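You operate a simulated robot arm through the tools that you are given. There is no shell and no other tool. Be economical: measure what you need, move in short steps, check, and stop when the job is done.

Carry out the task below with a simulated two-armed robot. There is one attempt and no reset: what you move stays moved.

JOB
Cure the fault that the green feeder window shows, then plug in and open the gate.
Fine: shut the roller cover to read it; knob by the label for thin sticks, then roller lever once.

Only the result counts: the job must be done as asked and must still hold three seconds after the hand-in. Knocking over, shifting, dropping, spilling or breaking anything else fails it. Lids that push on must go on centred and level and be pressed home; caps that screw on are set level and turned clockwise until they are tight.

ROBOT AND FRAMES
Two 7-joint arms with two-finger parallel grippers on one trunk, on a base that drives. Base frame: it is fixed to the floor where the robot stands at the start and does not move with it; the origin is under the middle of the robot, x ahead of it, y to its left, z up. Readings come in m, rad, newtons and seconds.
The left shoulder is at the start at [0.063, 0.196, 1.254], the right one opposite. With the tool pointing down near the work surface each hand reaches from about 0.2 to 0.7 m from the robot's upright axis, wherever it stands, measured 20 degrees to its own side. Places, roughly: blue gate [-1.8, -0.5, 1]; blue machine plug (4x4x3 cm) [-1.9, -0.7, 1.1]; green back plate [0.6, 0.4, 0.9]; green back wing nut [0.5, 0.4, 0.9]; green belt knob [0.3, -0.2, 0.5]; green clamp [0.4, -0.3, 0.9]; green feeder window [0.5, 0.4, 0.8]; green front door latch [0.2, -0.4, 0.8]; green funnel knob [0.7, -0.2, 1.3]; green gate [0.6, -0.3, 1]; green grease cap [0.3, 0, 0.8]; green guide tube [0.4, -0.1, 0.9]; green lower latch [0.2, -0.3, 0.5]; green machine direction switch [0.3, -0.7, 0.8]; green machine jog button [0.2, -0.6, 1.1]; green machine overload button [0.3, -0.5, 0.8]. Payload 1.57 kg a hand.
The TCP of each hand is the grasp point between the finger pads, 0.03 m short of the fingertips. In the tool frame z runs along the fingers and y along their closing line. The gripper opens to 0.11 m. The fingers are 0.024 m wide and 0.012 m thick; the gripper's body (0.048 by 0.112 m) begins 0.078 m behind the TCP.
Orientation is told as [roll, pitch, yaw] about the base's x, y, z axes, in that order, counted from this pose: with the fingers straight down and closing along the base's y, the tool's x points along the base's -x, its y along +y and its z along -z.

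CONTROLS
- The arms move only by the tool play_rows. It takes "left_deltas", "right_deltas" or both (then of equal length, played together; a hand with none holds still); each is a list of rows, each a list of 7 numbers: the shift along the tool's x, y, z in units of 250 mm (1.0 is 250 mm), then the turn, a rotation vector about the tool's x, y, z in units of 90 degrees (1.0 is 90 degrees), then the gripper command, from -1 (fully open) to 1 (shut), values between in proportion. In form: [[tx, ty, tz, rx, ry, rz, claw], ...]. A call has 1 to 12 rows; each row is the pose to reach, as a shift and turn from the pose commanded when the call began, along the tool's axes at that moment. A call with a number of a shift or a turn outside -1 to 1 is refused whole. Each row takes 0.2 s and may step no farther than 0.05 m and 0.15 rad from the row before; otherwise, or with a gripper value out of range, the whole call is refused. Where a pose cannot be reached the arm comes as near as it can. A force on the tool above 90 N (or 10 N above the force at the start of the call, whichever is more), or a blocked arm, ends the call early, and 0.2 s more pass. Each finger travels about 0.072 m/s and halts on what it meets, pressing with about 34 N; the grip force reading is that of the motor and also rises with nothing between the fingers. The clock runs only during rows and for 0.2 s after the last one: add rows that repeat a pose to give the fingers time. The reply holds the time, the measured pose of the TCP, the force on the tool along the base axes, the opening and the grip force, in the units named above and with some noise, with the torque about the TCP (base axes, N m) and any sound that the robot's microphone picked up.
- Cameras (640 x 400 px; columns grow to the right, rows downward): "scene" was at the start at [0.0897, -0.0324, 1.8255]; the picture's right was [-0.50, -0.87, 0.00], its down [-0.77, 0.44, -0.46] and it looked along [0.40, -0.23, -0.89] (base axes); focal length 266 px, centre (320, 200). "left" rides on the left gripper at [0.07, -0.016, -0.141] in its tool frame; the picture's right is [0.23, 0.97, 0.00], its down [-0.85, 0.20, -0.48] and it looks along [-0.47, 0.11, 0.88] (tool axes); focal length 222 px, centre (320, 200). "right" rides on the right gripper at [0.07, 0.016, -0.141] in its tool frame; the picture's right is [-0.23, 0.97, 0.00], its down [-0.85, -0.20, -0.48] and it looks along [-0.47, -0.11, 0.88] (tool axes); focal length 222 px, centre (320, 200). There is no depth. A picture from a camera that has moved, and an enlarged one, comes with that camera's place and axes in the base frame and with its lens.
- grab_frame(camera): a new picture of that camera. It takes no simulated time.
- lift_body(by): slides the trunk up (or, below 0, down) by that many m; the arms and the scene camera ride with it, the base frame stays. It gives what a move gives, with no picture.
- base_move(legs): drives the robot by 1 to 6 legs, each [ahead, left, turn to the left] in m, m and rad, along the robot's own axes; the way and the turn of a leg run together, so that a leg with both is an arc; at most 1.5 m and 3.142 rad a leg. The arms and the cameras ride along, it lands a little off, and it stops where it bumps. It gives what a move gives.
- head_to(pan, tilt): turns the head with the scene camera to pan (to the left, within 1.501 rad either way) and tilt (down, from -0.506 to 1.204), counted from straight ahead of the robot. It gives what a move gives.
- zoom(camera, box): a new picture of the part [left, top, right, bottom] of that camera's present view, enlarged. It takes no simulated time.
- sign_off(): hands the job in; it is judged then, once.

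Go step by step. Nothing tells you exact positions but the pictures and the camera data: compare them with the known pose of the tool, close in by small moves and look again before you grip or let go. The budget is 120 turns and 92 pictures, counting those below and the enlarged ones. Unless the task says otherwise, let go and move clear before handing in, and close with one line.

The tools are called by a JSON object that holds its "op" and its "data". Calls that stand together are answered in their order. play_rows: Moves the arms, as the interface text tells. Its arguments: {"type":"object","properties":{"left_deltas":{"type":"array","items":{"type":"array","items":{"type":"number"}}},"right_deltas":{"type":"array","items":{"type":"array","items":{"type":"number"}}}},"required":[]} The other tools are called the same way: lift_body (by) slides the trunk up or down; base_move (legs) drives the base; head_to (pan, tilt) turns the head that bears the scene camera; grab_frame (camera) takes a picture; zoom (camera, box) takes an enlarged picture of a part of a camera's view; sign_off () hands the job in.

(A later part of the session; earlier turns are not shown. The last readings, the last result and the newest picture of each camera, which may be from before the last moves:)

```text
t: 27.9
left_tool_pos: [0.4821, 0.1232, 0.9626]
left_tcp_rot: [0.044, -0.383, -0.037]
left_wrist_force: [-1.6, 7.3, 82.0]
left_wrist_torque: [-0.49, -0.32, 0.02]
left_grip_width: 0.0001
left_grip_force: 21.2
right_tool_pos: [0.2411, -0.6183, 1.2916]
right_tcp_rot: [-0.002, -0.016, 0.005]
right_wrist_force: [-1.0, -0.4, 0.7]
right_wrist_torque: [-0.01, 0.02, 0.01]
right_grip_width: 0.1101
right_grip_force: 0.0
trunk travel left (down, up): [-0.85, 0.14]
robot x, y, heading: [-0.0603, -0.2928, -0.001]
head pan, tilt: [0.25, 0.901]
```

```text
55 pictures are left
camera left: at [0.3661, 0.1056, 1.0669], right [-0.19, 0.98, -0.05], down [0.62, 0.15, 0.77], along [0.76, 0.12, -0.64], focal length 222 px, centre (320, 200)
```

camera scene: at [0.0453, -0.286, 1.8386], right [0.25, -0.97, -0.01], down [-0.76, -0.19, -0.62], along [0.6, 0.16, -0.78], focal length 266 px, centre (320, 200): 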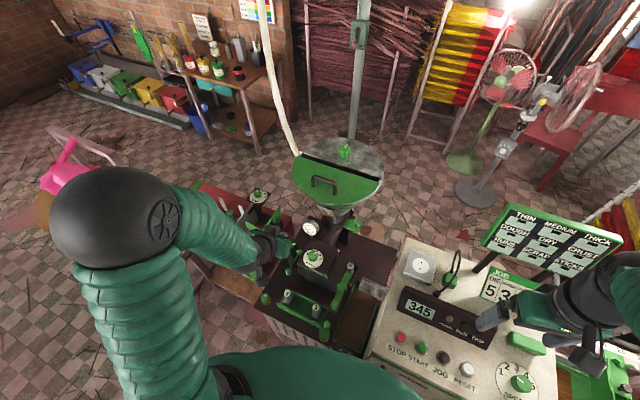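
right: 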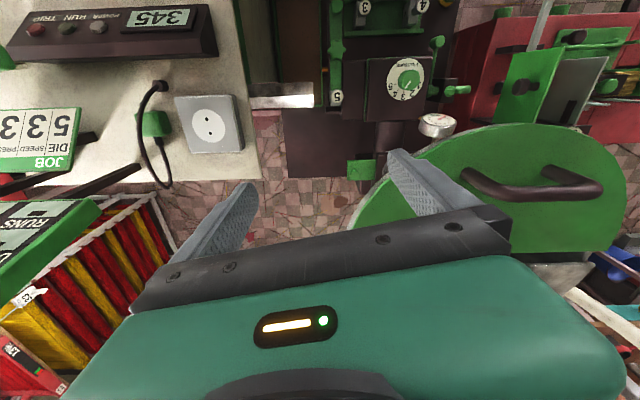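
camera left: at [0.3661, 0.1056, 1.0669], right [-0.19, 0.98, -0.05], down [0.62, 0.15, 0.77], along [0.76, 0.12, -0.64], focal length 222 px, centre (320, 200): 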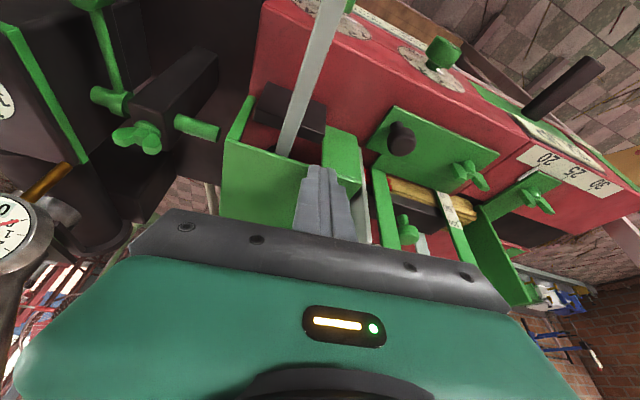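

The cover is shut firmly. I'll lift off and read the window.

{"op": "play_rows", "data": {"left_deltas": [[-0.05, 0, -0.13, 0, 0, 0, 1], [0.02, 0.1, -0.3, 0, 0, 0, 1], [0.12, 0.2, -0.45, 0, 0, 0, 1], [0.25, 0.3, -0.55, 0, 0, 0, 1], [0.4, 0.3, -0.55, 0, 0, 0, 1], [0.55, 0.3, -0.55, 0, 0, 0, 1]]}}

{"op": "grab_frame", "data": {"camera": "left"}}

```text
refused: row 2 steps farther than a row can; nothing moved
```

```text
54 pictures are left
camera left: at [0.3661, 0.1056, 1.0669], right [-0.19, 0.98, -0.05], down [0.62, 0.15, 0.77], along [0.76, 0.12, -0.64], focal length 222 px, centre (320, 200)
```

left: 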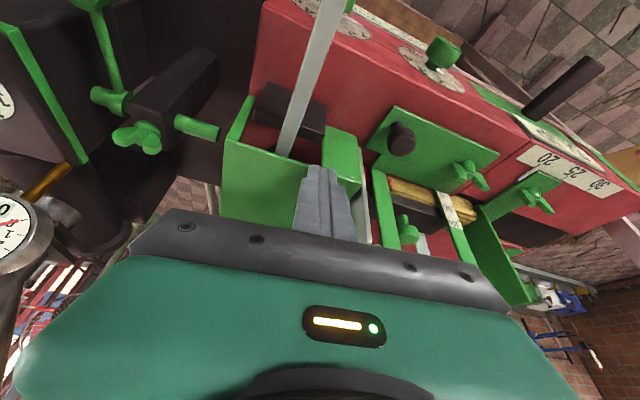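

{"op": "play_rows", "data": {"left_deltas": [[-0.05, 0, -0.13, 0, 0, 0, 1], [-0.05, 0.05, -0.28, 0, 0, 0, 1], [0.02, 0.15, -0.4, 0, 0, 0, 1], [0.12, 0.22, -0.5, 0, 0, 0, 1], [0.25, 0.27, -0.55, 0, 0, 0, 1], [0.4, 0.3, -0.55, 0, 0, 0, 1], [0.55, 0.3, -0.55, 0, 0, 0, 1]]}}

{"op": "grab_frame", "data": {"camera": "left"}}

```text
t: 29.5
left_tool_pos: [0.3078, 0.2008, 1.0304]
left_tcp_rot: [0.022, -0.357, -0.033]
left_wrist_force: [-0.3, -0.2, -0.1]
left_wrist_torque: [0.0, 0.01, 0.01]
left_grip_width: 0.0
left_grip_force: 21.2
right_tool_pos: [0.2524, -0.6108, 1.289]
right_tcp_rot: [-0.006, -0.005, 0.006]
right_wrist_force: [-0.1, 0.0, -0.2]
right_wrist_torque: [0.03, -0.02, -0.01]
right_grip_width: 0.11
right_grip_force: 0.1
trunk travel left (down, up): [-0.85, 0.14]
robot x, y, heading: [-0.0588, -0.2912, 0.001]
head pan, tilt: [0.25, 0.901]
```

```text
53 pictures are left
camera left: at [0.1938, 0.1854, 1.1384], right [-0.19, 0.98, -0.06], down [0.64, 0.17, 0.75], along [0.75, 0.1, -0.66], focal length 222 px, centre (320, 200)
```

left: 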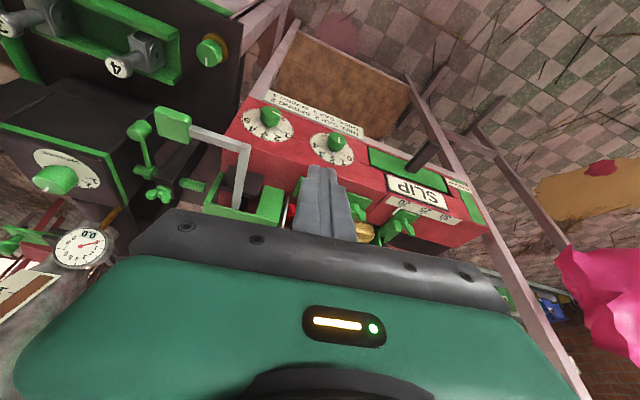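

The window reads SLIP. I'll check the SPRING and GAP settings.

{"op": "zoom", "data": {"camera": "left", "box": [220, 80, 380, 180]}}

{"op": "zoom", "data": {"camera": "scene", "box": [190, 150, 310, 260]}}

```text
4.00 times, centred on (300, 130) of left
camera zoom: at [0.1938, 0.1854, 1.1384], right [-0.19, 0.98, -0.06], down [0.64, 0.17, 0.75], along [0.75, 0.1, -0.66], focal length 888 px, centre (400, 480)
```

zoom: 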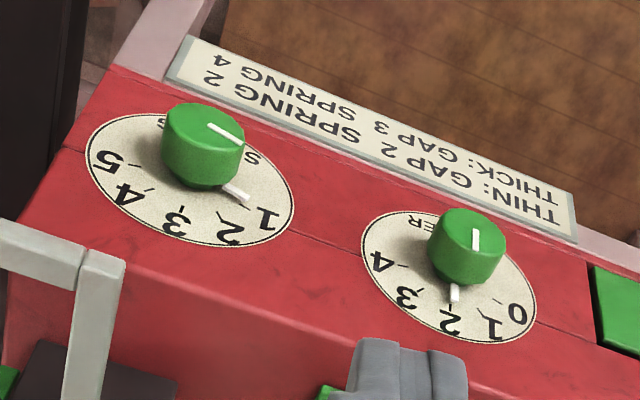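

```text
3.64 times, centred on (250, 205) of scene
camera zoom: at [0.0424, -0.2717, 1.8386], right [0.25, -0.97, 0.0], down [-0.76, -0.19, -0.62], along [0.6, 0.15, -0.78], focal length 968 px, centre (574, 182)
```

zoom: 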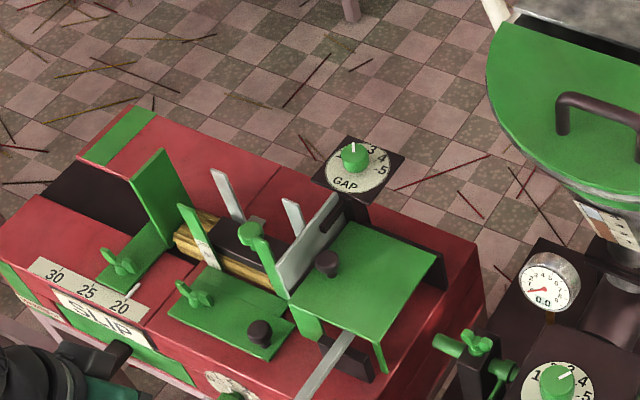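

SPRING stands at 1 and GAP at 2, so the cure for thin sticks is SPRING from 1 to 2. The knob is on the front face at about (0.37, 0.115, 0.84) with its axis along x. I'll back off, lower the trunk and level the left hand to point forward.

{"op": "base_move", "data": {"legs": [[-0.3, 0.0, 0.0], [0.0, 0.2, 0.0]]}}

{"op": "lift_body", "data": {"by": -0.3}}

{"op": "play_rows", "data": {"left_deltas": [[0, 0, 0, 0, -0.086, 0, -1], [0, 0, 0, 0, -0.172, 0, -1], [0, 0, 0, 0, -0.258, 0, -1], [0, 0, 0, 0, -0.344, 0, -1], [0, 0, 0, 0, -0.43, 0, -1], [0, 0, 0, 0, -0.516, 0, -1], [0, 0, 0, 0, -0.602, 0, -1], [0, 0, 0, 0, -0.688, 0, -1], [0, 0, 0, 0, -0.774, 0, -1]]}}

{"op": "grab_frame", "data": {"camera": "left"}}

{"op": "grab_frame", "data": {"camera": "scene"}}

```text
t: 32.7
left_tool_pos: [0.0131, 0.4002, 1.0325]
left_tcp_rot: [0.03, -0.355, -0.036]
left_wrist_force: [-0.3, -0.2, -0.8]
left_wrist_torque: [0.01, 0.02, 0.04]
left_grip_width: 0.0001
left_grip_force: 20.8
right_tool_pos: [-0.0416, -0.4135, 1.2873]
right_tcp_rot: [-0.001, -0.005, 0.009]
right_wrist_force: [-0.2, 0.7, -0.9]
right_wrist_torque: [0.02, 0.0, -0.02]
right_grip_width: 0.1099
right_grip_force: 0.2
trunk travel left (down, up): [-0.85, 0.14]
robot x, y, heading: [-0.3555, -0.0905, 0.003]
head pan, tilt: [0.25, 0.901]
```

```text
t: 35.7
left_tool_pos: [0.0124, 0.4065, 0.7309]
left_tcp_rot: [0.022, -0.354, -0.031]
left_wrist_force: [0.2, -0.4, -0.1]
left_wrist_torque: [0.01, 0.0, 0.02]
left_grip_width: 0.0001
left_grip_force: 21.1
right_tool_pos: [-0.0415, -0.4063, 0.9901]
right_tcp_rot: [-0.006, -0.006, 0.007]
right_wrist_force: [-0.4, -0.2, -0.2]
right_wrist_torque: [0.02, 0.02, 0.0]
right_grip_width: 0.1102
right_grip_force: 0.1
trunk travel left (down, up): [-0.55, 0.44]
robot x, y, heading: [-0.3556, -0.0916, 0.004]
head pan, tilt: [0.25, 0.901]
```

```text
t: 37.7
left_tool_pos: [0.0069, 0.4184, 0.7211]
left_tcp_rot: [0.089, -1.033, -0.058]
left_wrist_force: [-0.2, -0.6, 0.3]
left_wrist_torque: [-0.03, 0.04, 0.02]
left_grip_width: 0.1099
left_grip_force: 0.0
left hand out of reach, approached as far as the arm can: row 6, 7, 8, 9
right_tool_pos: [-0.0431, -0.4054, 0.9898]
right_tcp_rot: [-0.008, -0.007, 0.006]
right_wrist_force: [-0.3, 0.0, -0.1]
right_wrist_torque: [0.0, -0.01, 0.0]
right_grip_width: 0.11
right_grip_force: 0.1
trunk travel left (down, up): [-0.55, 0.44]
robot x, y, heading: [-0.3602, -0.0898, 0.003]
head pan, tilt: [0.25, 0.901]
```

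```text
50 pictures are left
camera left: at [-0.1477, 0.3984, 0.7319], right [-0.13, 0.98, -0.15], down [0.02, 0.16, 0.99], along [0.99, 0.13, -0.04], focal length 222 px, centre (320, 200)
```

left: 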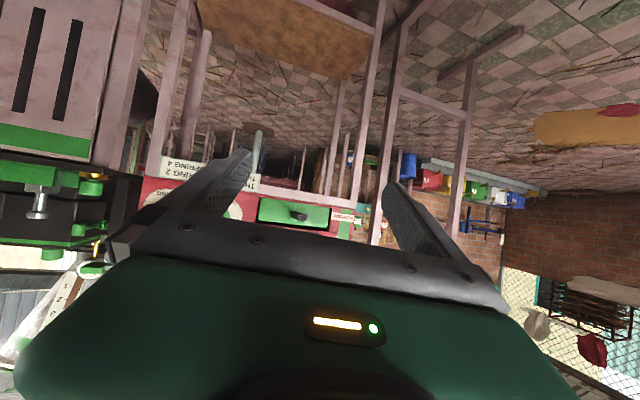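

```text
49 pictures are left
camera scene: at [-0.2522, -0.0689, 1.5385], right [0.25, -0.97, 0.0], down [-0.76, -0.2, -0.62], along [0.6, 0.15, -0.78], focal length 266 px, centre (320, 200)
```

scene: 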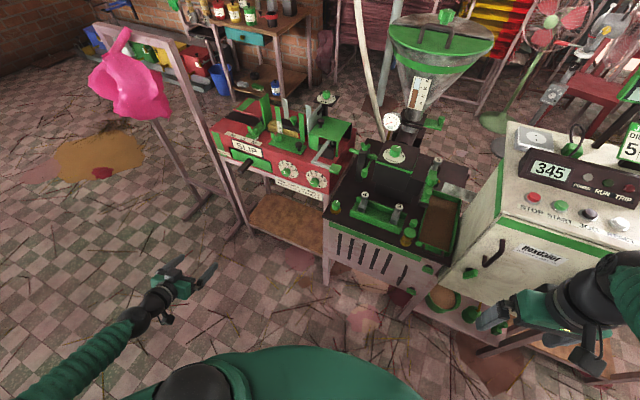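

{"op": "lift_body", "data": {"by": -0.15}}

{"op": "play_rows", "data": {"left_deltas": [[-0.149, -0.08, -0.011, 0, -0.057, 0, -1], [-0.297, -0.16, -0.022, 0, -0.114, 0, -1], [-0.446, -0.24, -0.033, 0, -0.171, 0, -1], [-0.595, -0.32, -0.044, 0, -0.228, 0, -1], [-0.743, -0.4, -0.055, 0, -0.285, 0, -1], [-0.892, -0.48, -0.066, 0, -0.342, 0, -1]]}}

```text
t: 39.5
left_tool_pos: [0.0072, 0.4181, 0.5716]
left_tcp_rot: [0.089, -1.034, -0.057]
left_wrist_force: [0.4, -0.3, 0.1]
left_wrist_torque: [0.02, 0.01, 0.02]
left_grip_width: 0.1099
left_grip_force: 0.1
right_tool_pos: [-0.0424, -0.4061, 0.8411]
right_tcp_rot: [-0.006, -0.007, 0.007]
right_wrist_force: [-0.7, -0.2, -0.3]
right_wrist_torque: [-0.05, 0.03, 0.0]
right_grip_width: 0.1099
right_grip_force: 0.1
trunk travel left (down, up): [-0.4, 0.59]
robot x, y, heading: [-0.3535, -0.0873, 0.002]
head pan, tilt: [0.25, 0.901]
```

```text
t: 40.9
left_tool_pos: [0.1106, 0.2944, 0.7643]
left_tcp_rot: [1.637, -1.525, -1.617]
left_wrist_force: [-0.6, -1.5, 0.2]
left_wrist_torque: [0.01, -0.05, 0.02]
left_grip_width: 0.1101
left_grip_force: 0.1
right_tool_pos: [-0.0405, -0.4058, 0.8398]
right_tcp_rot: [-0.007, -0.005, 0.008]
right_wrist_force: [0.7, 0.6, -0.3]
right_wrist_torque: [0.0, 0.01, -0.03]
right_grip_width: 0.1099
right_grip_force: 0.1
trunk travel left (down, up): [-0.4, 0.59]
robot x, y, heading: [-0.3559, -0.0889, 0.006]
head pan, tilt: [0.25, 0.901]
```

{"op": "play_rows", "data": {"left_deltas": [[-0.05, -0.117, 0.1, 0, 0, 0, -0.2], [-0.1, -0.233, 0.2, 0, 0, 0, -0.2], [-0.15, -0.35, 0.3, 0, 0, 0, -0.2], [-0.2, -0.467, 0.4, 0, 0, 0, -0.2], [-0.25, -0.583, 0.5, 0, 0, 0, -0.2], [-0.3, -0.7, 0.6, 0, 0, 0, -0.2]]}}

{"op": "grab_frame", "data": {"camera": "left"}}

{"op": "zoom", "data": {"camera": "scene", "box": [200, 60, 440, 210]}}

```text
t: 42.2
left_tool_pos: [0.2651, 0.1115, 0.8344]
left_tcp_rot: [1.607, -1.524, -1.586]
left_wrist_force: [0.0, 0.5, 0.2]
left_wrist_torque: [-0.01, -0.01, 0.02]
left_grip_width: 0.0661
left_grip_force: 0.0
right_tool_pos: [-0.0409, -0.4079, 0.8383]
right_tcp_rot: [-0.006, -0.004, 0.007]
right_wrist_force: [0.1, 0.0, -0.5]
right_wrist_torque: [-0.02, -0.02, 0.01]
right_grip_width: 0.11
right_grip_force: 0.0
trunk travel left (down, up): [-0.4, 0.59]
robot x, y, heading: [-0.3561, -0.0914, 0.004]
head pan, tilt: [0.25, 0.901]
```

```text
48 pictures are left
camera left: at [0.1245, 0.0963, 0.764], right [-0.02, 0.98, -0.18], down [-0.48, 0.15, 0.86], along [0.88, 0.1, 0.47], focal length 222 px, centre (320, 200)
```

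left: 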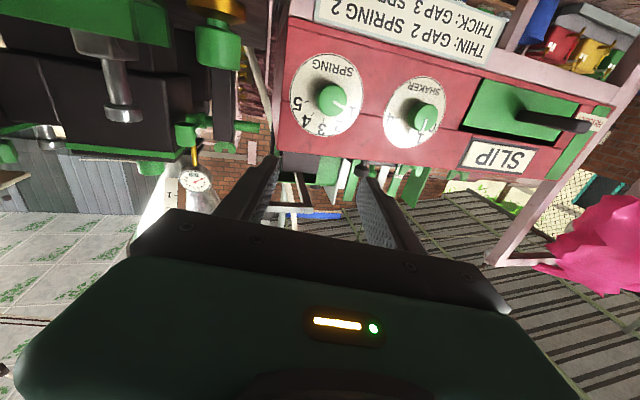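

```text
2.67 times, centred on (320, 135) of scene
camera zoom: at [-0.2501, -0.0729, 1.3884], right [0.25, -0.97, 0.0], down [-0.76, -0.19, -0.62], along [0.6, 0.16, -0.78], focal length 710 px, centre (320, 373)
```

zoom: 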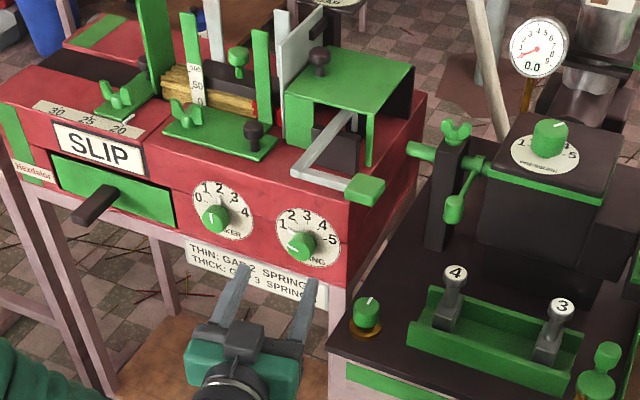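

Combining the views, the knob is actually at about (0.41, 0.117, 0.782), deeper than I first thought. I'll line up in front of it.

{"op": "play_rows", "data": {"left_deltas": [[0.104, 0.01, 0.13, 0, 0, 0, -0.2], [0.208, 0.02, 0.26, 0, 0, 0, -0.2]]}}

{"op": "grab_frame", "data": {"camera": "left"}}

{"op": "zoom", "data": {"camera": "scene", "box": [260, 110, 380, 210]}}

```text
t: 42.9
left_tool_pos: [0.3282, 0.1233, 0.7808]
left_tcp_rot: [1.596, -1.525, -1.577]
left_wrist_force: [-0.4, -0.3, 0.5]
left_wrist_torque: [0.02, -0.02, 0.01]
left_grip_width: 0.0658
left_grip_force: 0.0
right_tool_pos: [-0.0412, -0.4073, 0.8393]
right_tcp_rot: [-0.006, -0.006, 0.006]
right_wrist_force: [0.9, -0.5, 0.6]
right_wrist_torque: [-0.02, 0.0, 0.0]
right_grip_width: 0.1099
right_grip_force: 0.0
trunk travel left (down, up): [-0.4, 0.59]
robot x, y, heading: [-0.358, -0.0897, -0.0]
head pan, tilt: [0.25, 0.901]
```

```text
46 pictures are left
camera left: at [0.1887, 0.1073, 0.7101], right [-0.02, 0.98, -0.18], down [-0.48, 0.15, 0.86], along [0.88, 0.1, 0.47], focal length 222 px, centre (320, 200)
```

left: 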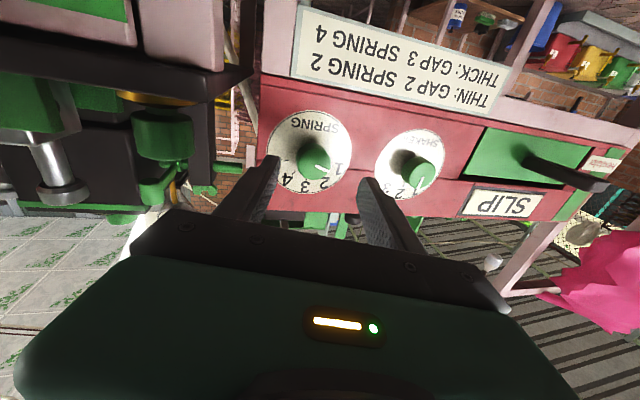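

```text
4.00 times, centred on (320, 160) of scene
camera zoom: at [-0.2495, -0.0711, 1.3884], right [0.25, -0.97, 0.0], down [-0.76, -0.19, -0.62], along [0.6, 0.15, -0.79], focal length 1065 px, centre (320, 360)
```

zoom: 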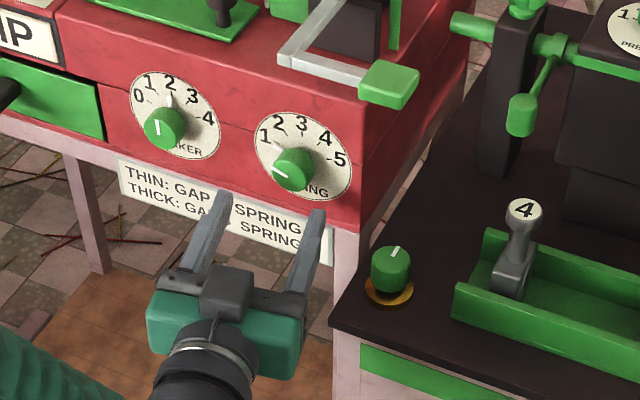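

{"op": "play_rows", "data": {"left_deltas": [[0, -0.011, 0.14, 0, 0, 0, -0.2], [-0.006, -0.022, 0.28, 0, 0, 0, -0.2], [-0.006, -0.022, 0.28, 0, 0, 0, -0.2]]}}

{"op": "zoom", "data": {"camera": "left", "box": [220, 80, 420, 230]}}

```text
t: 43.4
left_tool_pos: [0.3792, 0.1148, 0.7819]
left_tcp_rot: [1.633, -1.524, -1.623]
left_wrist_force: [-50.7, 3.1, 16.6]
left_wrist_torque: [-0.71, -0.76, -2.24]
left_grip_width: 0.0651
left_grip_force: 0.1
right_tool_pos: [-0.0424, -0.4077, 0.8384]
right_tcp_rot: [-0.004, -0.007, 0.008]
right_wrist_force: [1.3, -0.5, 0.3]
right_wrist_torque: [0.05, 0.14, 0.0]
right_grip_width: 0.11
right_grip_force: 0.0
trunk travel left (down, up): [-0.4, 0.59]
robot x, y, heading: [-0.3598, -0.0905, 0.006]
head pan, tilt: [0.25, 0.901]
stopped in row 2 (left hand): the force on the tool passed its limit at 125 N (the readings are from after the stop); the commanded pose is now the measured one
```

```text
2.67 times, centred on (320, 155) of left
camera zoom: at [0.2399, 0.101, 0.71], right [-0.01, 0.98, -0.18], down [-0.48, 0.16, 0.86], along [0.88, 0.1, 0.47], focal length 592 px, centre (320, 320)
```

zoom: 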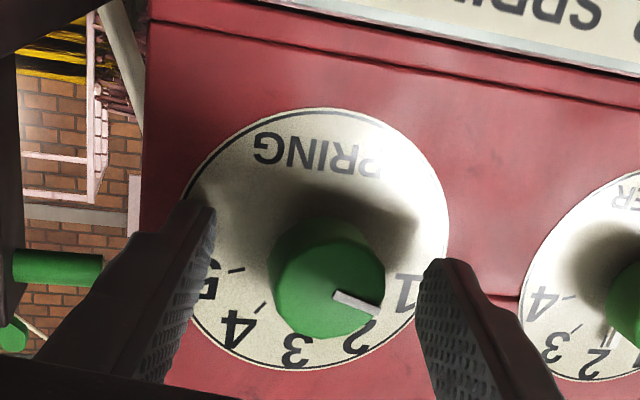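

The fingertips reached the face plate and touched it. I'll back off 8 mm, grip the knob, and turn it clockwise about 36°, then check.

{"op": "play_rows", "data": {"left_deltas": [[0, 0.005, -0.035, 0, 0, 0, -0.2], [0, 0.005, -0.035, 0, 0, 0, 1], [0, 0.005, -0.035, 0, 0, 0, 1], [0, 0.005, -0.035, 0, 0, 0, 1], [0, 0.005, -0.035, 0, 0, 0, 1]]}}

{"op": "play_rows", "data": {"left_deltas": [[0, 0, 0, 0, 0, 0.08, 1], [0, 0, 0, 0, 0, 0.16, 1], [0, 0, 0, 0, 0, 0.24, 1], [0, 0, 0, 0, 0, 0.32, 1], [0, 0, 0, 0, 0, 0.4, 1]]}}

{"op": "zoom", "data": {"camera": "left", "box": [220, 80, 420, 230]}}

```text
t: 44.6
left_tool_pos: [0.3722, 0.1167, 0.7811]
left_tcp_rot: [1.555, -1.524, -1.542]
left_wrist_force: [5.6, 4.1, 1.9]
left_wrist_torque: [0.04, 0.41, -0.18]
left_grip_width: 0.0358
left_grip_force: 42.7
right_tool_pos: [-0.0419, -0.4068, 0.8386]
right_tcp_rot: [-0.005, -0.005, 0.01]
right_wrist_force: [0.4, -0.9, -0.1]
right_wrist_torque: [0.01, 0.01, -0.01]
right_grip_width: 0.1101
right_grip_force: 0.1
trunk travel left (down, up): [-0.4, 0.59]
robot x, y, heading: [-0.356, -0.089, 0.007]
head pan, tilt: [0.25, 0.901]
```

```text
t: 45.8
left_tool_pos: [0.3721, 0.1214, 0.7811]
left_tcp_rot: [1.572, -0.897, -1.559]
left_wrist_force: [-6.5, 12.9, 4.6]
left_wrist_torque: [-0.12, -0.6, -0.04]
left_grip_width: 0.0349
left_grip_force: 42.0
right_tool_pos: [-0.0426, -0.4056, 0.8404]
right_tcp_rot: [-0.009, -0.006, 0.009]
right_wrist_force: [0.7, 1.0, 0.2]
right_wrist_torque: [0.01, 0.0, -0.04]
right_grip_width: 0.1098
right_grip_force: 0.0
trunk travel left (down, up): [-0.4, 0.59]
robot x, y, heading: [-0.3564, -0.0904, 0.006]
head pan, tilt: [0.25, 0.901]
```

```text
2.67 times, centred on (320, 155) of left
camera zoom: at [0.2312, 0.1493, 0.7155], right [-0.01, 0.9, 0.43], down [-0.47, -0.38, 0.79], along [0.88, -0.19, 0.43], focal length 592 px, centre (320, 320)
```

zoom: 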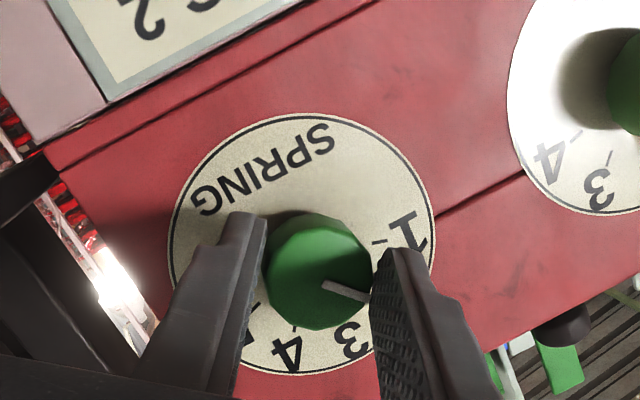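

{"op": "zoom", "data": {"camera": "scene", "box": [280, 125, 350, 175]}}

```text
8.00 times, centred on (315, 150) of scene
camera zoom: at [-0.2526, -0.0675, 1.3886], right [0.25, -0.97, 0.0], down [-0.76, -0.2, -0.62], along [0.6, 0.15, -0.78], focal length 2130 px, centre (360, 600)
```

zoom: 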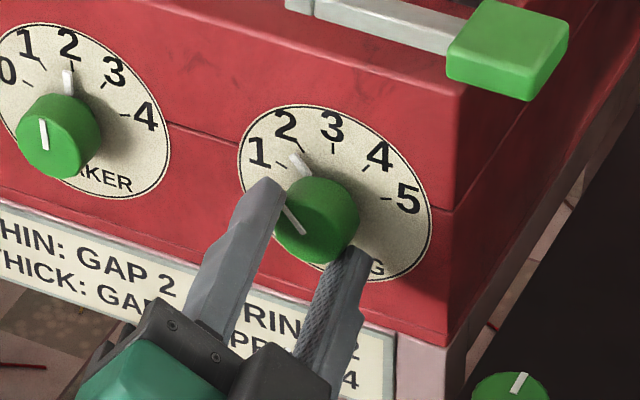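

{"op": "zoom", "data": {"camera": "scene", "box": [306, 136, 336, 160]}}

```text
16.00 times, centred on (321, 148) of scene
camera zoom: at [-0.2526, -0.0675, 1.3886], right [0.25, -0.97, 0.0], down [-0.76, -0.2, -0.62], along [0.6, 0.15, -0.78], focal length 4259 px, centre (304, 1032)
```

zoom: 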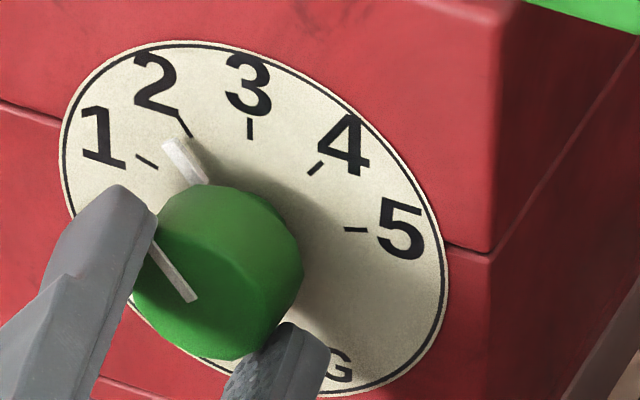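

The pointer lines up with 2. I'll release, back off and verify.

{"op": "play_rows", "data": {"left_deltas": [[0, 0, 0, 0, 0, 0, -0.1], [0, 0, 0, 0, 0, 0, -0.1], [0, 0, -0.15, 0, 0, 0, -0.1], [0, 0, -0.3, 0, 0, 0, -0.1], [0, 0, -0.45, 0, 0, 0, -0.1]]}}

{"op": "zoom", "data": {"camera": "scene", "box": [290, 125, 350, 165]}}

{"op": "zoom", "data": {"camera": "scene", "box": [210, 70, 370, 170]}}

```text
t: 47.0
left_tool_pos: [0.2601, 0.1162, 0.7808]
left_tcp_rot: [1.569, -0.896, -1.561]
left_wrist_force: [0.6, 0.2, 0.3]
left_wrist_torque: [-0.02, 0.04, -0.01]
left_grip_width: 0.0602
left_grip_force: 0.1
right_tool_pos: [-0.0418, -0.4081, 0.8392]
right_tcp_rot: [-0.007, -0.007, 0.007]
right_wrist_force: [0.8, 0.5, 0.4]
right_wrist_torque: [-0.02, 0.0, -0.01]
right_grip_width: 0.1101
right_grip_force: 0.0
trunk travel left (down, up): [-0.4, 0.59]
robot x, y, heading: [-0.3568, -0.097, 0.003]
head pan, tilt: [0.25, 0.901]
```

```text
10.00 times, centred on (320, 145) of scene
camera zoom: at [-0.2513, -0.0711, 1.3885], right [0.25, -0.97, 0.0], down [-0.76, -0.2, -0.62], along [0.6, 0.16, -0.78], focal length 2662 px, centre (320, 750)
```

zoom: 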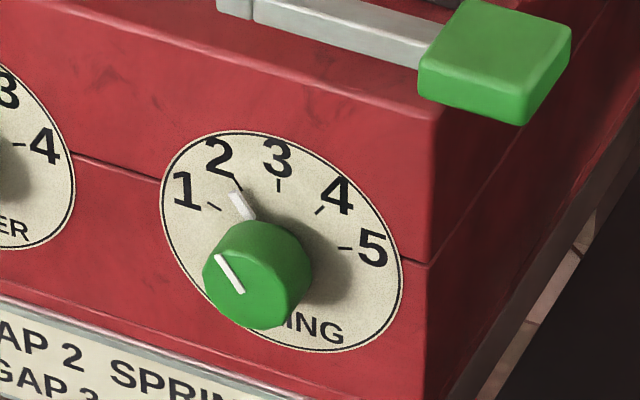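

```text
4.00 times, centred on (290, 120) of scene
camera zoom: at [-0.2513, -0.0711, 1.3885], right [0.25, -0.97, 0.0], down [-0.76, -0.2, -0.62], along [0.6, 0.16, -0.78], focal length 1065 px, centre (440, 520)
```

zoom: 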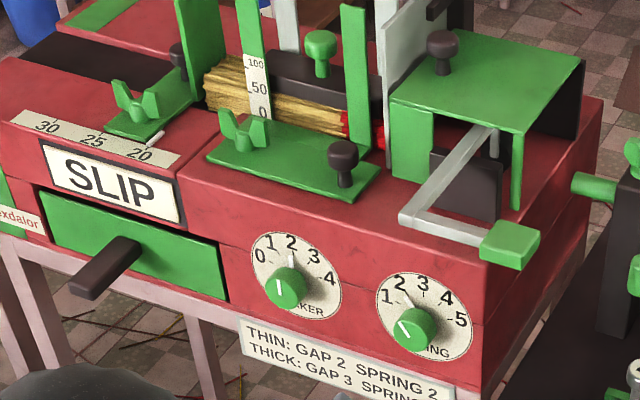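

SPRING is at 2. Next is the roller lever, whose green handle block is at about (0.356, 0.036, 0.925). I'll raise the trunk, untwist the hand and place closed fingers above the block.

{"op": "lift_body", "data": {"by": 0.24}}

{"op": "play_rows", "data": {"left_deltas": [[0, 0, 0, 0, 0, -0.08, 1], [0, 0, 0, 0, 0, -0.16, 1], [0, 0, 0, 0, 0, -0.24, 1], [0, 0, 0, 0, 0, -0.32, 1], [0, 0, 0, 0, 0, -0.4, 1]]}}

{"op": "play_rows", "data": {"left_deltas": [[0, -0.06, 0, 0, 0.085, 0, 1], [0, -0.12, 0, 0, 0.17, 0, 1], [0, -0.18, 0, 0, 0.255, 0, 1], [0, -0.24, 0, 0, 0.34, 0, 1], [0, -0.32, 0, 0, 0.42, 0, 1]]}}

{"op": "grab_frame", "data": {"camera": "left"}}

```text
t: 49.5
left_tool_pos: [0.2626, 0.1167, 1.0203]
left_tcp_rot: [1.568, -0.897, -1.56]
left_wrist_force: [-0.2, 0.1, -0.2]
left_wrist_torque: [-0.03, 0.02, -0.03]
left_grip_width: 0.0605
left_grip_force: 0.1
right_tool_pos: [-0.0415, -0.4068, 1.079]
right_tcp_rot: [-0.006, -0.006, 0.008]
right_wrist_force: [0.0, -0.9, -0.1]
right_wrist_torque: [0.0, 0.02, 0.0]
right_grip_width: 0.11
right_grip_force: 0.1
trunk travel left (down, up): [-0.64, 0.35]
robot x, y, heading: [-0.3543, -0.0919, 0.005]
head pan, tilt: [0.25, 0.901]
```

```text
t: 50.7
left_tool_pos: [0.2626, 0.1172, 1.0198]
left_tcp_rot: [1.544, -1.527, -1.535]
left_wrist_force: [0.5, -0.1, -0.6]
left_wrist_torque: [-0.02, -0.01, -0.02]
left_grip_width: 0.0001
left_grip_force: 21.1
right_tool_pos: [-0.0419, -0.4068, 1.0792]
right_tcp_rot: [-0.006, -0.005, 0.009]
right_wrist_force: [0.5, -0.4, 0.0]
right_wrist_torque: [-0.02, 0.02, -0.01]
right_grip_width: 0.11
right_grip_force: 0.2
trunk travel left (down, up): [-0.64, 0.35]
robot x, y, heading: [-0.3566, -0.0934, 0.006]
head pan, tilt: [0.25, 0.901]
```

```text
t: 51.9
left_tool_pos: [0.2641, 0.0338, 1.0178]
left_tcp_rot: [0.077, -0.907, -0.049]
left_wrist_force: [0.8, -0.7, 0.1]
left_wrist_torque: [0.03, -0.02, -0.01]
left_grip_width: 0.0001
left_grip_force: 21.1
right_tool_pos: [-0.0422, -0.4081, 1.0795]
right_tcp_rot: [-0.005, -0.005, 0.009]
right_wrist_force: [-0.2, -0.3, -0.6]
right_wrist_torque: [-0.01, -0.02, 0.04]
right_grip_width: 0.1098
right_grip_force: 0.1
trunk travel left (down, up): [-0.64, 0.35]
robot x, y, heading: [-0.3552, -0.0907, 0.001]
head pan, tilt: [0.25, 0.901]
```

```text
38 pictures are left
camera left: at [0.1108, 0.0151, 1.0477], right [-0.15, 0.98, -0.13], down [0.15, 0.15, 0.98], along [0.98, 0.13, -0.17], focal length 222 px, centre (320, 200)
```

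left: 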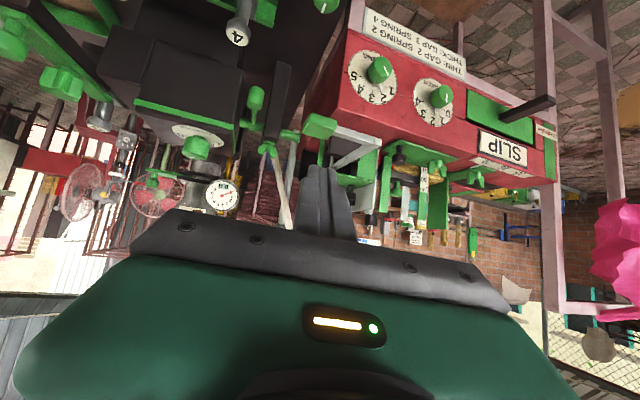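

{"op": "zoom", "data": {"camera": "left", "box": [270, 80, 430, 200]}}

```text
3.33 times, centred on (350, 140) of left
camera zoom: at [0.1108, 0.0151, 1.0477], right [-0.15, 0.98, -0.13], down [0.15, 0.15, 0.98], along [0.98, 0.13, -0.17], focal length 740 px, centre (220, 400)
```

zoom: 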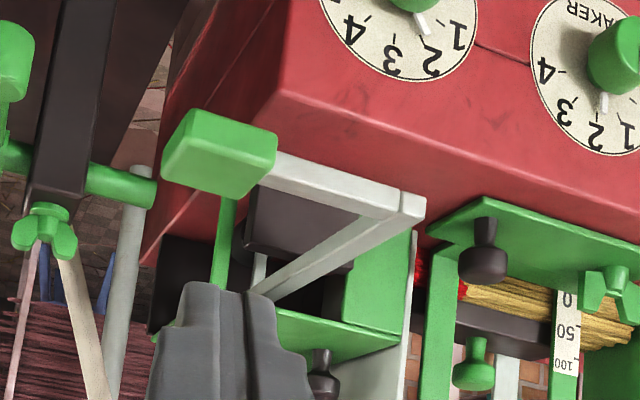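

I'll bring the fingertips above the block and press down gently to test the lever's direction.

{"op": "play_rows", "data": {"left_deltas": [[-0.033, 0.004, 0.15, 0, 0, 0, 1], [-0.066, 0.008, 0.3, 0, 0, 0, 1], [-0.019, 0.008, 0.337, 0, 0, 0, 1], [0.013, 0.008, 0.361, 0, 0, 0, 1], [0.044, 0.008, 0.386, 0, 0, 0, 1]]}}

{"op": "zoom", "data": {"camera": "left", "box": [230, 40, 470, 220]}}

```text
t: 53.1
left_tool_pos: [0.3323, 0.0416, 0.9491]
left_tcp_rot: [0.077, -0.912, -0.05]
left_wrist_force: [1.7, 0.1, 2.2]
left_wrist_torque: [-0.05, 0.26, 0.0]
left_grip_width: 0.0
left_grip_force: 21.5
right_tool_pos: [-0.042, -0.4074, 1.0798]
right_tcp_rot: [-0.005, -0.007, 0.01]
right_wrist_force: [0.4, -0.3, -0.5]
right_wrist_torque: [-0.02, -0.02, 0.01]
right_grip_width: 0.1103
right_grip_force: 0.0
trunk travel left (down, up): [-0.64, 0.35]
robot x, y, heading: [-0.3546, -0.0894, -0.0]
head pan, tilt: [0.25, 0.901]
```

```text
2.22 times, centred on (350, 130) of left
camera zoom: at [0.1797, 0.0215, 0.9801], right [-0.15, 0.98, -0.13], down [0.14, 0.16, 0.98], along [0.98, 0.13, -0.16], focal length 494 px, centre (253, 356)
```

zoom: 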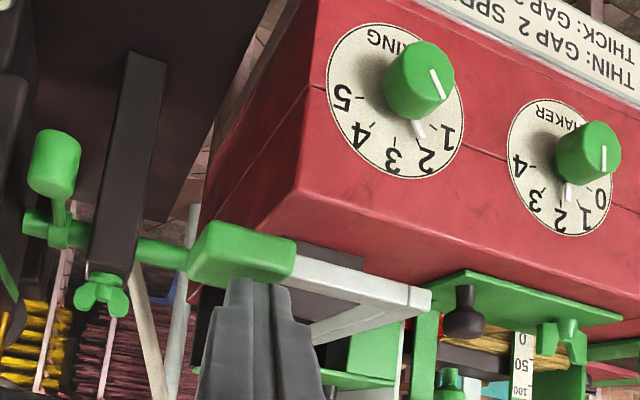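

{"op": "play_rows", "data": {"left_deltas": [[0.031, 0, 0.025, 0, 0, 0, 1], [0.063, 0, 0.049, 0, 0, 0, 1]]}}

{"op": "zoom", "data": {"camera": "left", "box": [230, 40, 470, 220]}}

```text
t: 53.7
left_tool_pos: [0.3326, 0.0434, 0.9298]
left_tcp_rot: [0.076, -0.911, -0.051]
left_wrist_force: [-1.5, -1.5, 5.1]
left_wrist_torque: [-0.08, -0.05, 0.02]
left_grip_width: 0.0
left_grip_force: 21.2
right_tool_pos: [-0.0415, -0.4073, 1.0794]
right_tcp_rot: [-0.004, -0.009, 0.008]
right_wrist_force: [0.1, 0.7, 0.5]
right_wrist_torque: [0.01, -0.01, 0.01]
right_grip_width: 0.11
right_grip_force: 0.0
trunk travel left (down, up): [-0.64, 0.35]
robot x, y, heading: [-0.3531, -0.09, 0.002]
head pan, tilt: [0.25, 0.901]
```

```text
2.22 times, centred on (350, 130) of left
camera zoom: at [0.1795, 0.023, 0.96], right [-0.15, 0.98, -0.13], down [0.14, 0.16, 0.98], along [0.98, 0.13, -0.17], focal length 494 px, centre (253, 356)
```

zoom: 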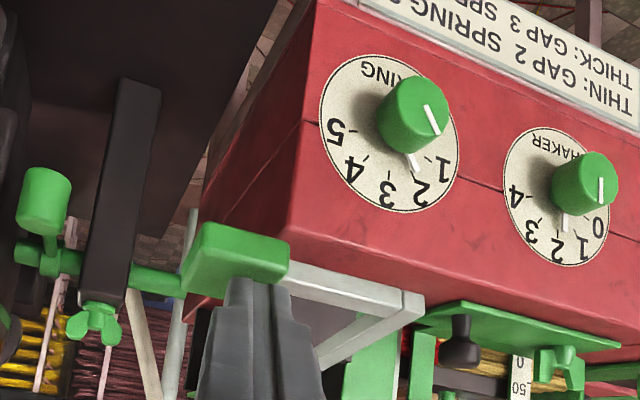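

The lever yields downward with a light spring. I'll continue to its stop.

{"op": "play_rows", "data": {"left_deltas": [[0.047, 0, 0.037, 0, 0, 0, 1], [0.094, 0, 0.074, 0, 0, 0, 1], [0.141, 0, 0.111, 0, 0, 0, 1], [0.188, 0, 0.148, 0, 0, 0, 1]]}}

{"op": "grab_frame", "data": {"camera": "left"}}

```text
t: 54.7
left_tool_pos: [0.3311, 0.043, 0.9101]
left_tcp_rot: [0.073, -0.978, -0.049]
left_wrist_force: [-67.1, -4.5, 57.0]
left_wrist_torque: [-0.42, 0.7, -0.35]
left_grip_width: 0.0
left_grip_force: 21.4
right_tool_pos: [-0.058, -0.4058, 1.0846]
right_tcp_rot: [-0.005, -0.021, 0.01]
right_wrist_force: [-0.2, 0.3, -0.9]
right_wrist_torque: [-0.03, 0.03, -0.02]
right_grip_width: 0.11
right_grip_force: 0.0
trunk travel left (down, up): [-0.64, 0.35]
robot x, y, heading: [-0.3571, -0.087, 0.005]
head pan, tilt: [0.25, 0.901]
stopped in row 4 (left hand): the force on the tool passed its limit at 96 N (the readings are from after the stop); the commanded pose is now the measured one
```

```text
34 pictures are left
camera left: at [0.1762, 0.0235, 0.9287], right [-0.14, 0.98, -0.15], down [0.08, 0.16, 0.98], along [0.99, 0.13, -0.1], focal length 222 px, centre (320, 200)
```

left: 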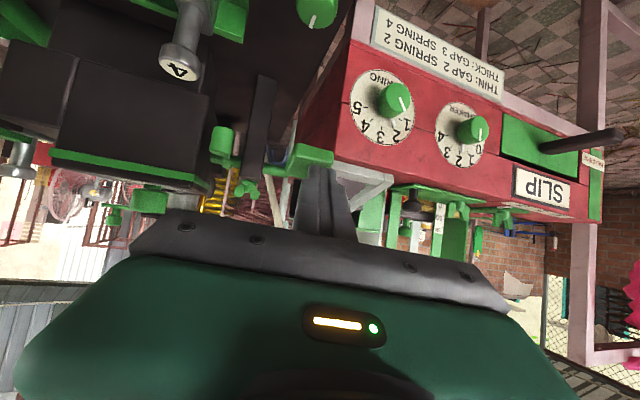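

{"op": "play_rows", "data": {"left_deltas": [[-0.06, 0, -0.06, 0, 0.02, 0, 1], [-0.15, 0, -0.15, 0, 0.04, 0, 1], [-0.25, 0, -0.25, 0, 0.04, 0, 1], [-0.35, 0, -0.33, 0, 0.04, 0, 1]]}}

{"op": "grab_frame", "data": {"camera": "left"}}

{"op": "zoom", "data": {"camera": "scene", "box": [210, 90, 400, 210]}}

```text
t: 55.7
left_tool_pos: [0.3309, 0.0405, 1.0125]
left_tcp_rot: [0.069, -0.892, -0.037]
left_wrist_force: [0.6, 0.2, -0.6]
left_wrist_torque: [0.0, -0.01, -0.02]
left_grip_width: 0.0
left_grip_force: 21.6
right_tool_pos: [-0.0385, -0.4069, 1.0778]
right_tcp_rot: [-0.006, -0.003, 0.006]
right_wrist_force: [0.4, 0.2, -0.3]
right_wrist_torque: [-0.02, -0.01, -0.02]
right_grip_width: 0.11
right_grip_force: 0.0
trunk travel left (down, up): [-0.64, 0.35]
robot x, y, heading: [-0.3523, -0.0925, 0.004]
head pan, tilt: [0.25, 0.901]
```

```text
33 pictures are left
camera left: at [0.1776, 0.0196, 1.0454], right [-0.16, 0.98, -0.13], down [0.16, 0.16, 0.97], along [0.97, 0.13, -0.18], focal length 222 px, centre (320, 200)
```

left: 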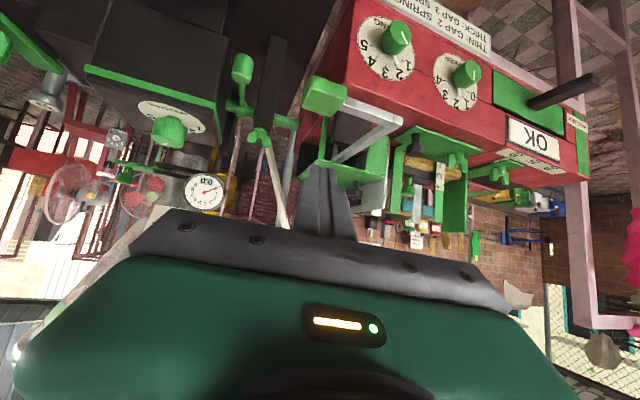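

```text
3.33 times, centred on (305, 150) of scene
camera zoom: at [-0.249, -0.0732, 1.6282], right [0.25, -0.97, 0.0], down [-0.76, -0.19, -0.62], along [0.6, 0.16, -0.79], focal length 887 px, centre (370, 367)
```

zoom: 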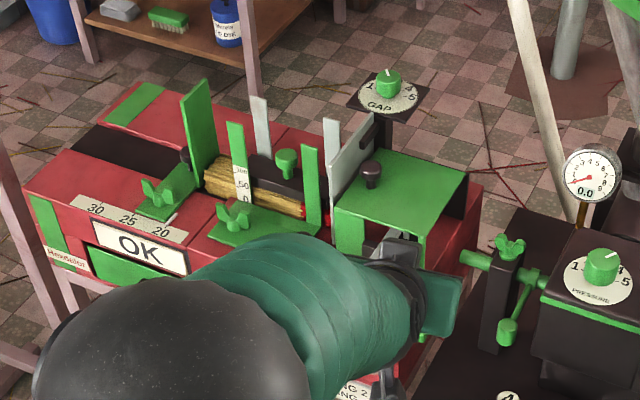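

The window shows OK, so the fault is cured. Now for the plug. I'll pull the left hand back, raise the trunk, and look at the socket, plug and gate.

{"op": "play_rows", "data": {"left_deltas": [[0, 0, -0.19, 0, 0, 0, 1], [0, 0.1, -0.38, 0, 0, 0, 1], [0, 0.25, -0.5, 0, 0, 0, 1], [0, 0.4, -0.6, 0, 0, 0, 1]]}}

{"op": "lift_body", "data": {"by": 0.21}}

{"op": "head_to", "data": {"pan": -0.35, "tilt": 0.8}}

{"op": "grab_frame", "data": {"camera": "scene"}}

```text
refused: row 2 steps farther than a row can; nothing moved
```

```text
t: 58.0
left_tool_pos: [0.3287, 0.041, 1.224]
left_tcp_rot: [0.07, -0.894, -0.038]
left_wrist_force: [0.3, -1.2, 0.1]
left_wrist_torque: [0.0, 0.0, 0.04]
left_grip_width: 0.0
left_grip_force: 20.8
right_tool_pos: [-0.0402, -0.407, 1.2897]
right_tcp_rot: [-0.009, -0.003, 0.009]
right_wrist_force: [-0.3, -0.4, -0.5]
right_wrist_torque: [0.03, 0.01, 0.02]
right_grip_width: 0.1101
right_grip_force: 0.1
trunk travel left (down, up): [-0.85, 0.14]
robot x, y, heading: [-0.3588, -0.0891, 0.006]
head pan, tilt: [0.25, 0.901]
```

```text
t: 59.0
left_tool_pos: [0.3299, 0.0413, 1.2243]
left_tcp_rot: [0.07, -0.896, -0.038]
left_wrist_force: [-0.4, -0.1, 0.1]
left_wrist_torque: [-0.01, 0.0, 0.02]
left_grip_width: 0.0
left_grip_force: 21.3
right_tool_pos: [-0.0397, -0.4065, 1.2876]
right_tcp_rot: [-0.007, -0.005, 0.008]
right_wrist_force: [-0.3, -0.3, 0.3]
right_wrist_torque: [0.01, -0.02, -0.03]
right_grip_width: 0.1101
right_grip_force: 0.0
trunk travel left (down, up): [-0.85, 0.14]
robot x, y, heading: [-0.355, -0.0894, 0.003]
head pan, tilt: [-0.351, 0.799]
```

```text
31 pictures are left
camera scene: at [-0.2469, -0.1182, 1.8463], right [-0.34, -0.94, 0.0], down [-0.68, 0.24, -0.7], along [0.65, -0.24, -0.72], focal length 266 px, centre (320, 200)
```

scene: 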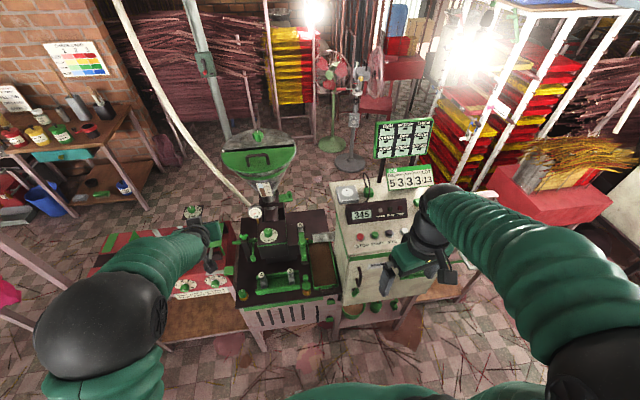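

{"op": "zoom", "data": {"camera": "scene", "box": [320, 150, 440, 250]}}

{"op": "zoom", "data": {"camera": "scene", "box": [210, 120, 350, 240]}}

```text
4.00 times, centred on (380, 200) of scene
camera zoom: at [-0.2469, -0.1182, 1.8463], right [-0.34, -0.94, 0.0], down [-0.68, 0.24, -0.7], along [0.65, -0.24, -0.72], focal length 1065 px, centre (80, 200)
```

zoom: 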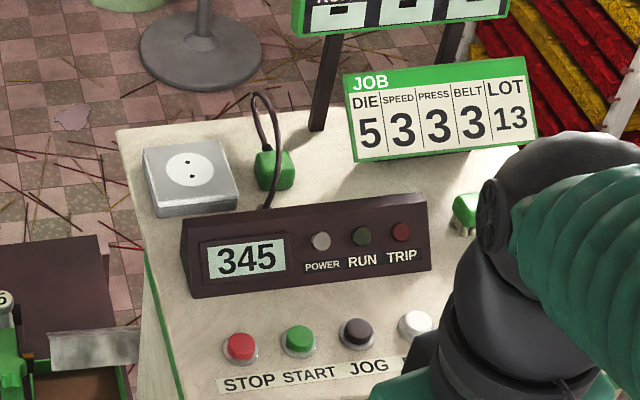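

```text
3.33 times, centred on (280, 180) of scene
camera zoom: at [-0.2469, -0.1182, 1.8463], right [-0.34, -0.94, 0.0], down [-0.68, 0.24, -0.7], along [0.65, -0.24, -0.72], focal length 887 px, centre (453, 267)
```

zoom: 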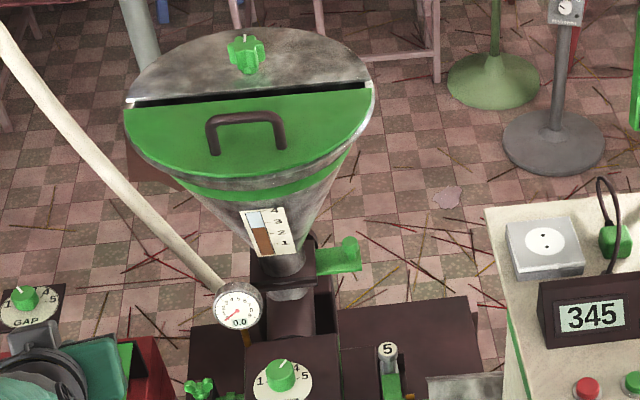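

{"op": "play_rows", "data": {"left_deltas": [[0, 0, -0.19, 0, 0, 0, 1], [0, 0, -0.38, 0, 0, 0, 1], [0, 0, -0.57, 0, 0, 0, 1], [0, 0, -0.76, 0, 0, 0, 1], [0, 0.19, -0.76, 0, 0, 0, 1], [0, 0.38, -0.76, 0, 0, 0, 1], [0, 0.57, -0.76, 0, 0, 0, 1], [0, 0.76, -0.76, 0, 0, 0, 1], [0, 0.95, -0.76, 0, 0, 0, 1]]}}

{"op": "base_move", "data": {"legs": [[0.0, -0.25, 0.0], [0.27, 0.0, 0.0]]}}

{"op": "grab_frame", "data": {"camera": "right"}}

```text
t: 61.0
left_tool_pos: [0.1796, 0.2766, 1.3554]
left_tcp_rot: [-0.008, -0.913, 0.06]
left_wrist_force: [-2.2, 0.4, -2.8]
left_wrist_torque: [0.07, -0.31, -0.13]
left_grip_width: 0.0001
left_grip_force: 21.1
left hand out of reach, approached as far as the arm can: row 6, 7, 8
right_tool_pos: [-0.0408, -0.4037, 1.29]
right_tcp_rot: [-0.009, -0.004, 0.01]
right_wrist_force: [-0.4, -0.3, 0.7]
right_wrist_torque: [0.01, 0.06, -0.01]
right_grip_width: 0.1098
right_grip_force: 0.0
trunk travel left (down, up): [-0.85, 0.14]
robot x, y, heading: [-0.3539, -0.0925, 0.006]
head pan, tilt: [-0.351, 0.799]
```

```text
t: 64.3
left_tool_pos: [0.4407, 0.0249, 1.3561]
left_tcp_rot: [0.075, -0.899, -0.039]
left_wrist_force: [-0.3, -0.9, -0.5]
left_wrist_torque: [0.02, -0.01, 0.04]
left_grip_width: 0.0
left_grip_force: 22.0
right_tool_pos: [0.2242, -0.6567, 1.29]
right_tcp_rot: [-0.003, -0.01, 0.01]
right_wrist_force: [0.1, -0.3, -0.1]
right_wrist_torque: [0.03, -0.04, 0.03]
right_grip_width: 0.1101
right_grip_force: 0.0
trunk travel left (down, up): [-0.85, 0.14]
robot x, y, heading: [-0.0901, -0.3353, 0.005]
head pan, tilt: [-0.351, 0.799]
```

```text
28 pictures are left
camera right: at [0.1526, -0.6406, 1.43], right [0.22, 0.98, 0.0], down [0.85, -0.19, 0.49], along [0.47, -0.11, -0.87], focal length 222 px, centre (320, 200)
```

right: 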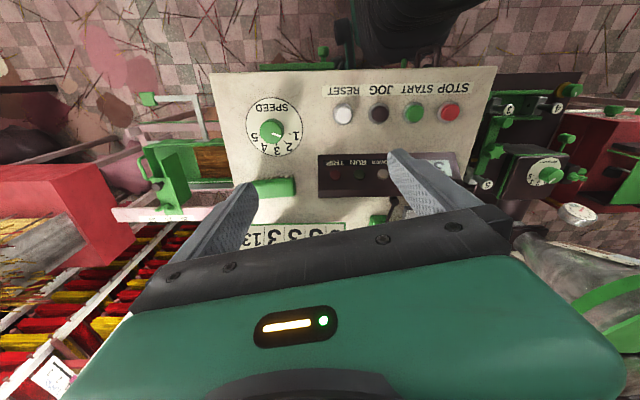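

{"op": "play_rows", "data": {"right_deltas": [[-0.07, 0.13, 0.05, 0, 0, 0, -1], [-0.13, 0.26, 0.1, 0, 0, 0, -1], [-0.2, 0.388, 0.16, 0, 0, 0, -1]]}}

{"op": "zoom", "data": {"camera": "right", "box": [200, 80, 480, 230]}}

{"op": "zoom", "data": {"camera": "scene", "box": [300, 160, 460, 280]}}

```text
t: 65.1
left_tool_pos: [0.4472, 0.0286, 1.3514]
left_tcp_rot: [0.066, -0.892, -0.034]
left_wrist_force: [-0.4, 0.1, 0.0]
left_wrist_torque: [-0.01, 0.0, 0.01]
left_grip_width: 0.0001
left_grip_force: 21.6
right_tool_pos: [0.2788, -0.556, 1.2479]
right_tcp_rot: [-0.005, -0.003, 0.011]
right_wrist_force: [0.0, -0.8, 0.3]
right_wrist_torque: [0.02, 0.04, 0.02]
right_grip_width: 0.11
right_grip_force: 0.0
trunk travel left (down, up): [-0.85, 0.14]
robot x, y, heading: [-0.0865, -0.3386, 0.007]
head pan, tilt: [-0.351, 0.799]
```

```text
2.29 times, centred on (340, 155) of right
camera zoom: at [0.2081, -0.5394, 1.3895], right [0.22, 0.98, -0.01], down [0.86, -0.19, 0.48], along [0.47, -0.11, -0.88], focal length 508 px, centre (274, 303)
```

zoom: 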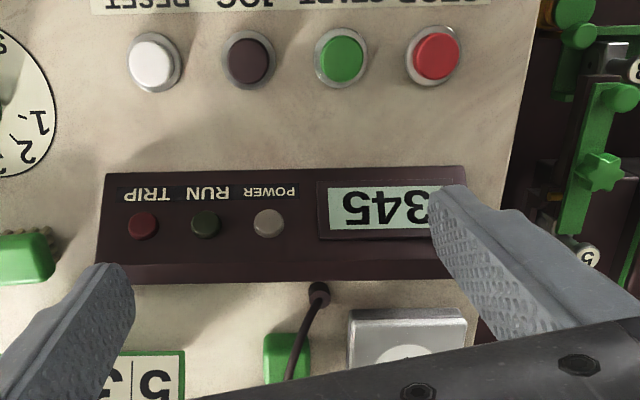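

```text
3.33 times, centred on (380, 220) of scene
camera zoom: at [0.0208, -0.3641, 1.8463], right [-0.34, -0.94, 0.0], down [-0.68, 0.24, -0.7], along [0.65, -0.24, -0.72], focal length 887 px, centre (120, 133)
```

zoom: 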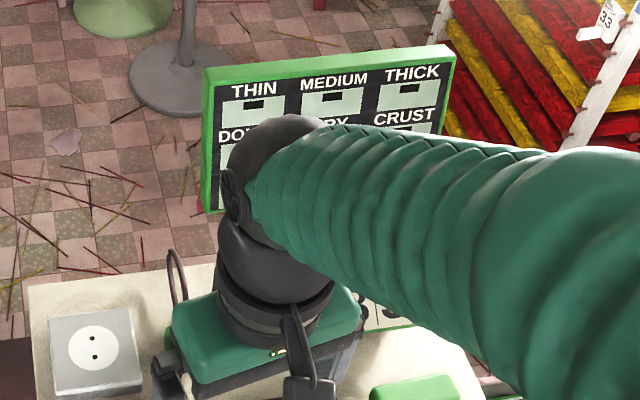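

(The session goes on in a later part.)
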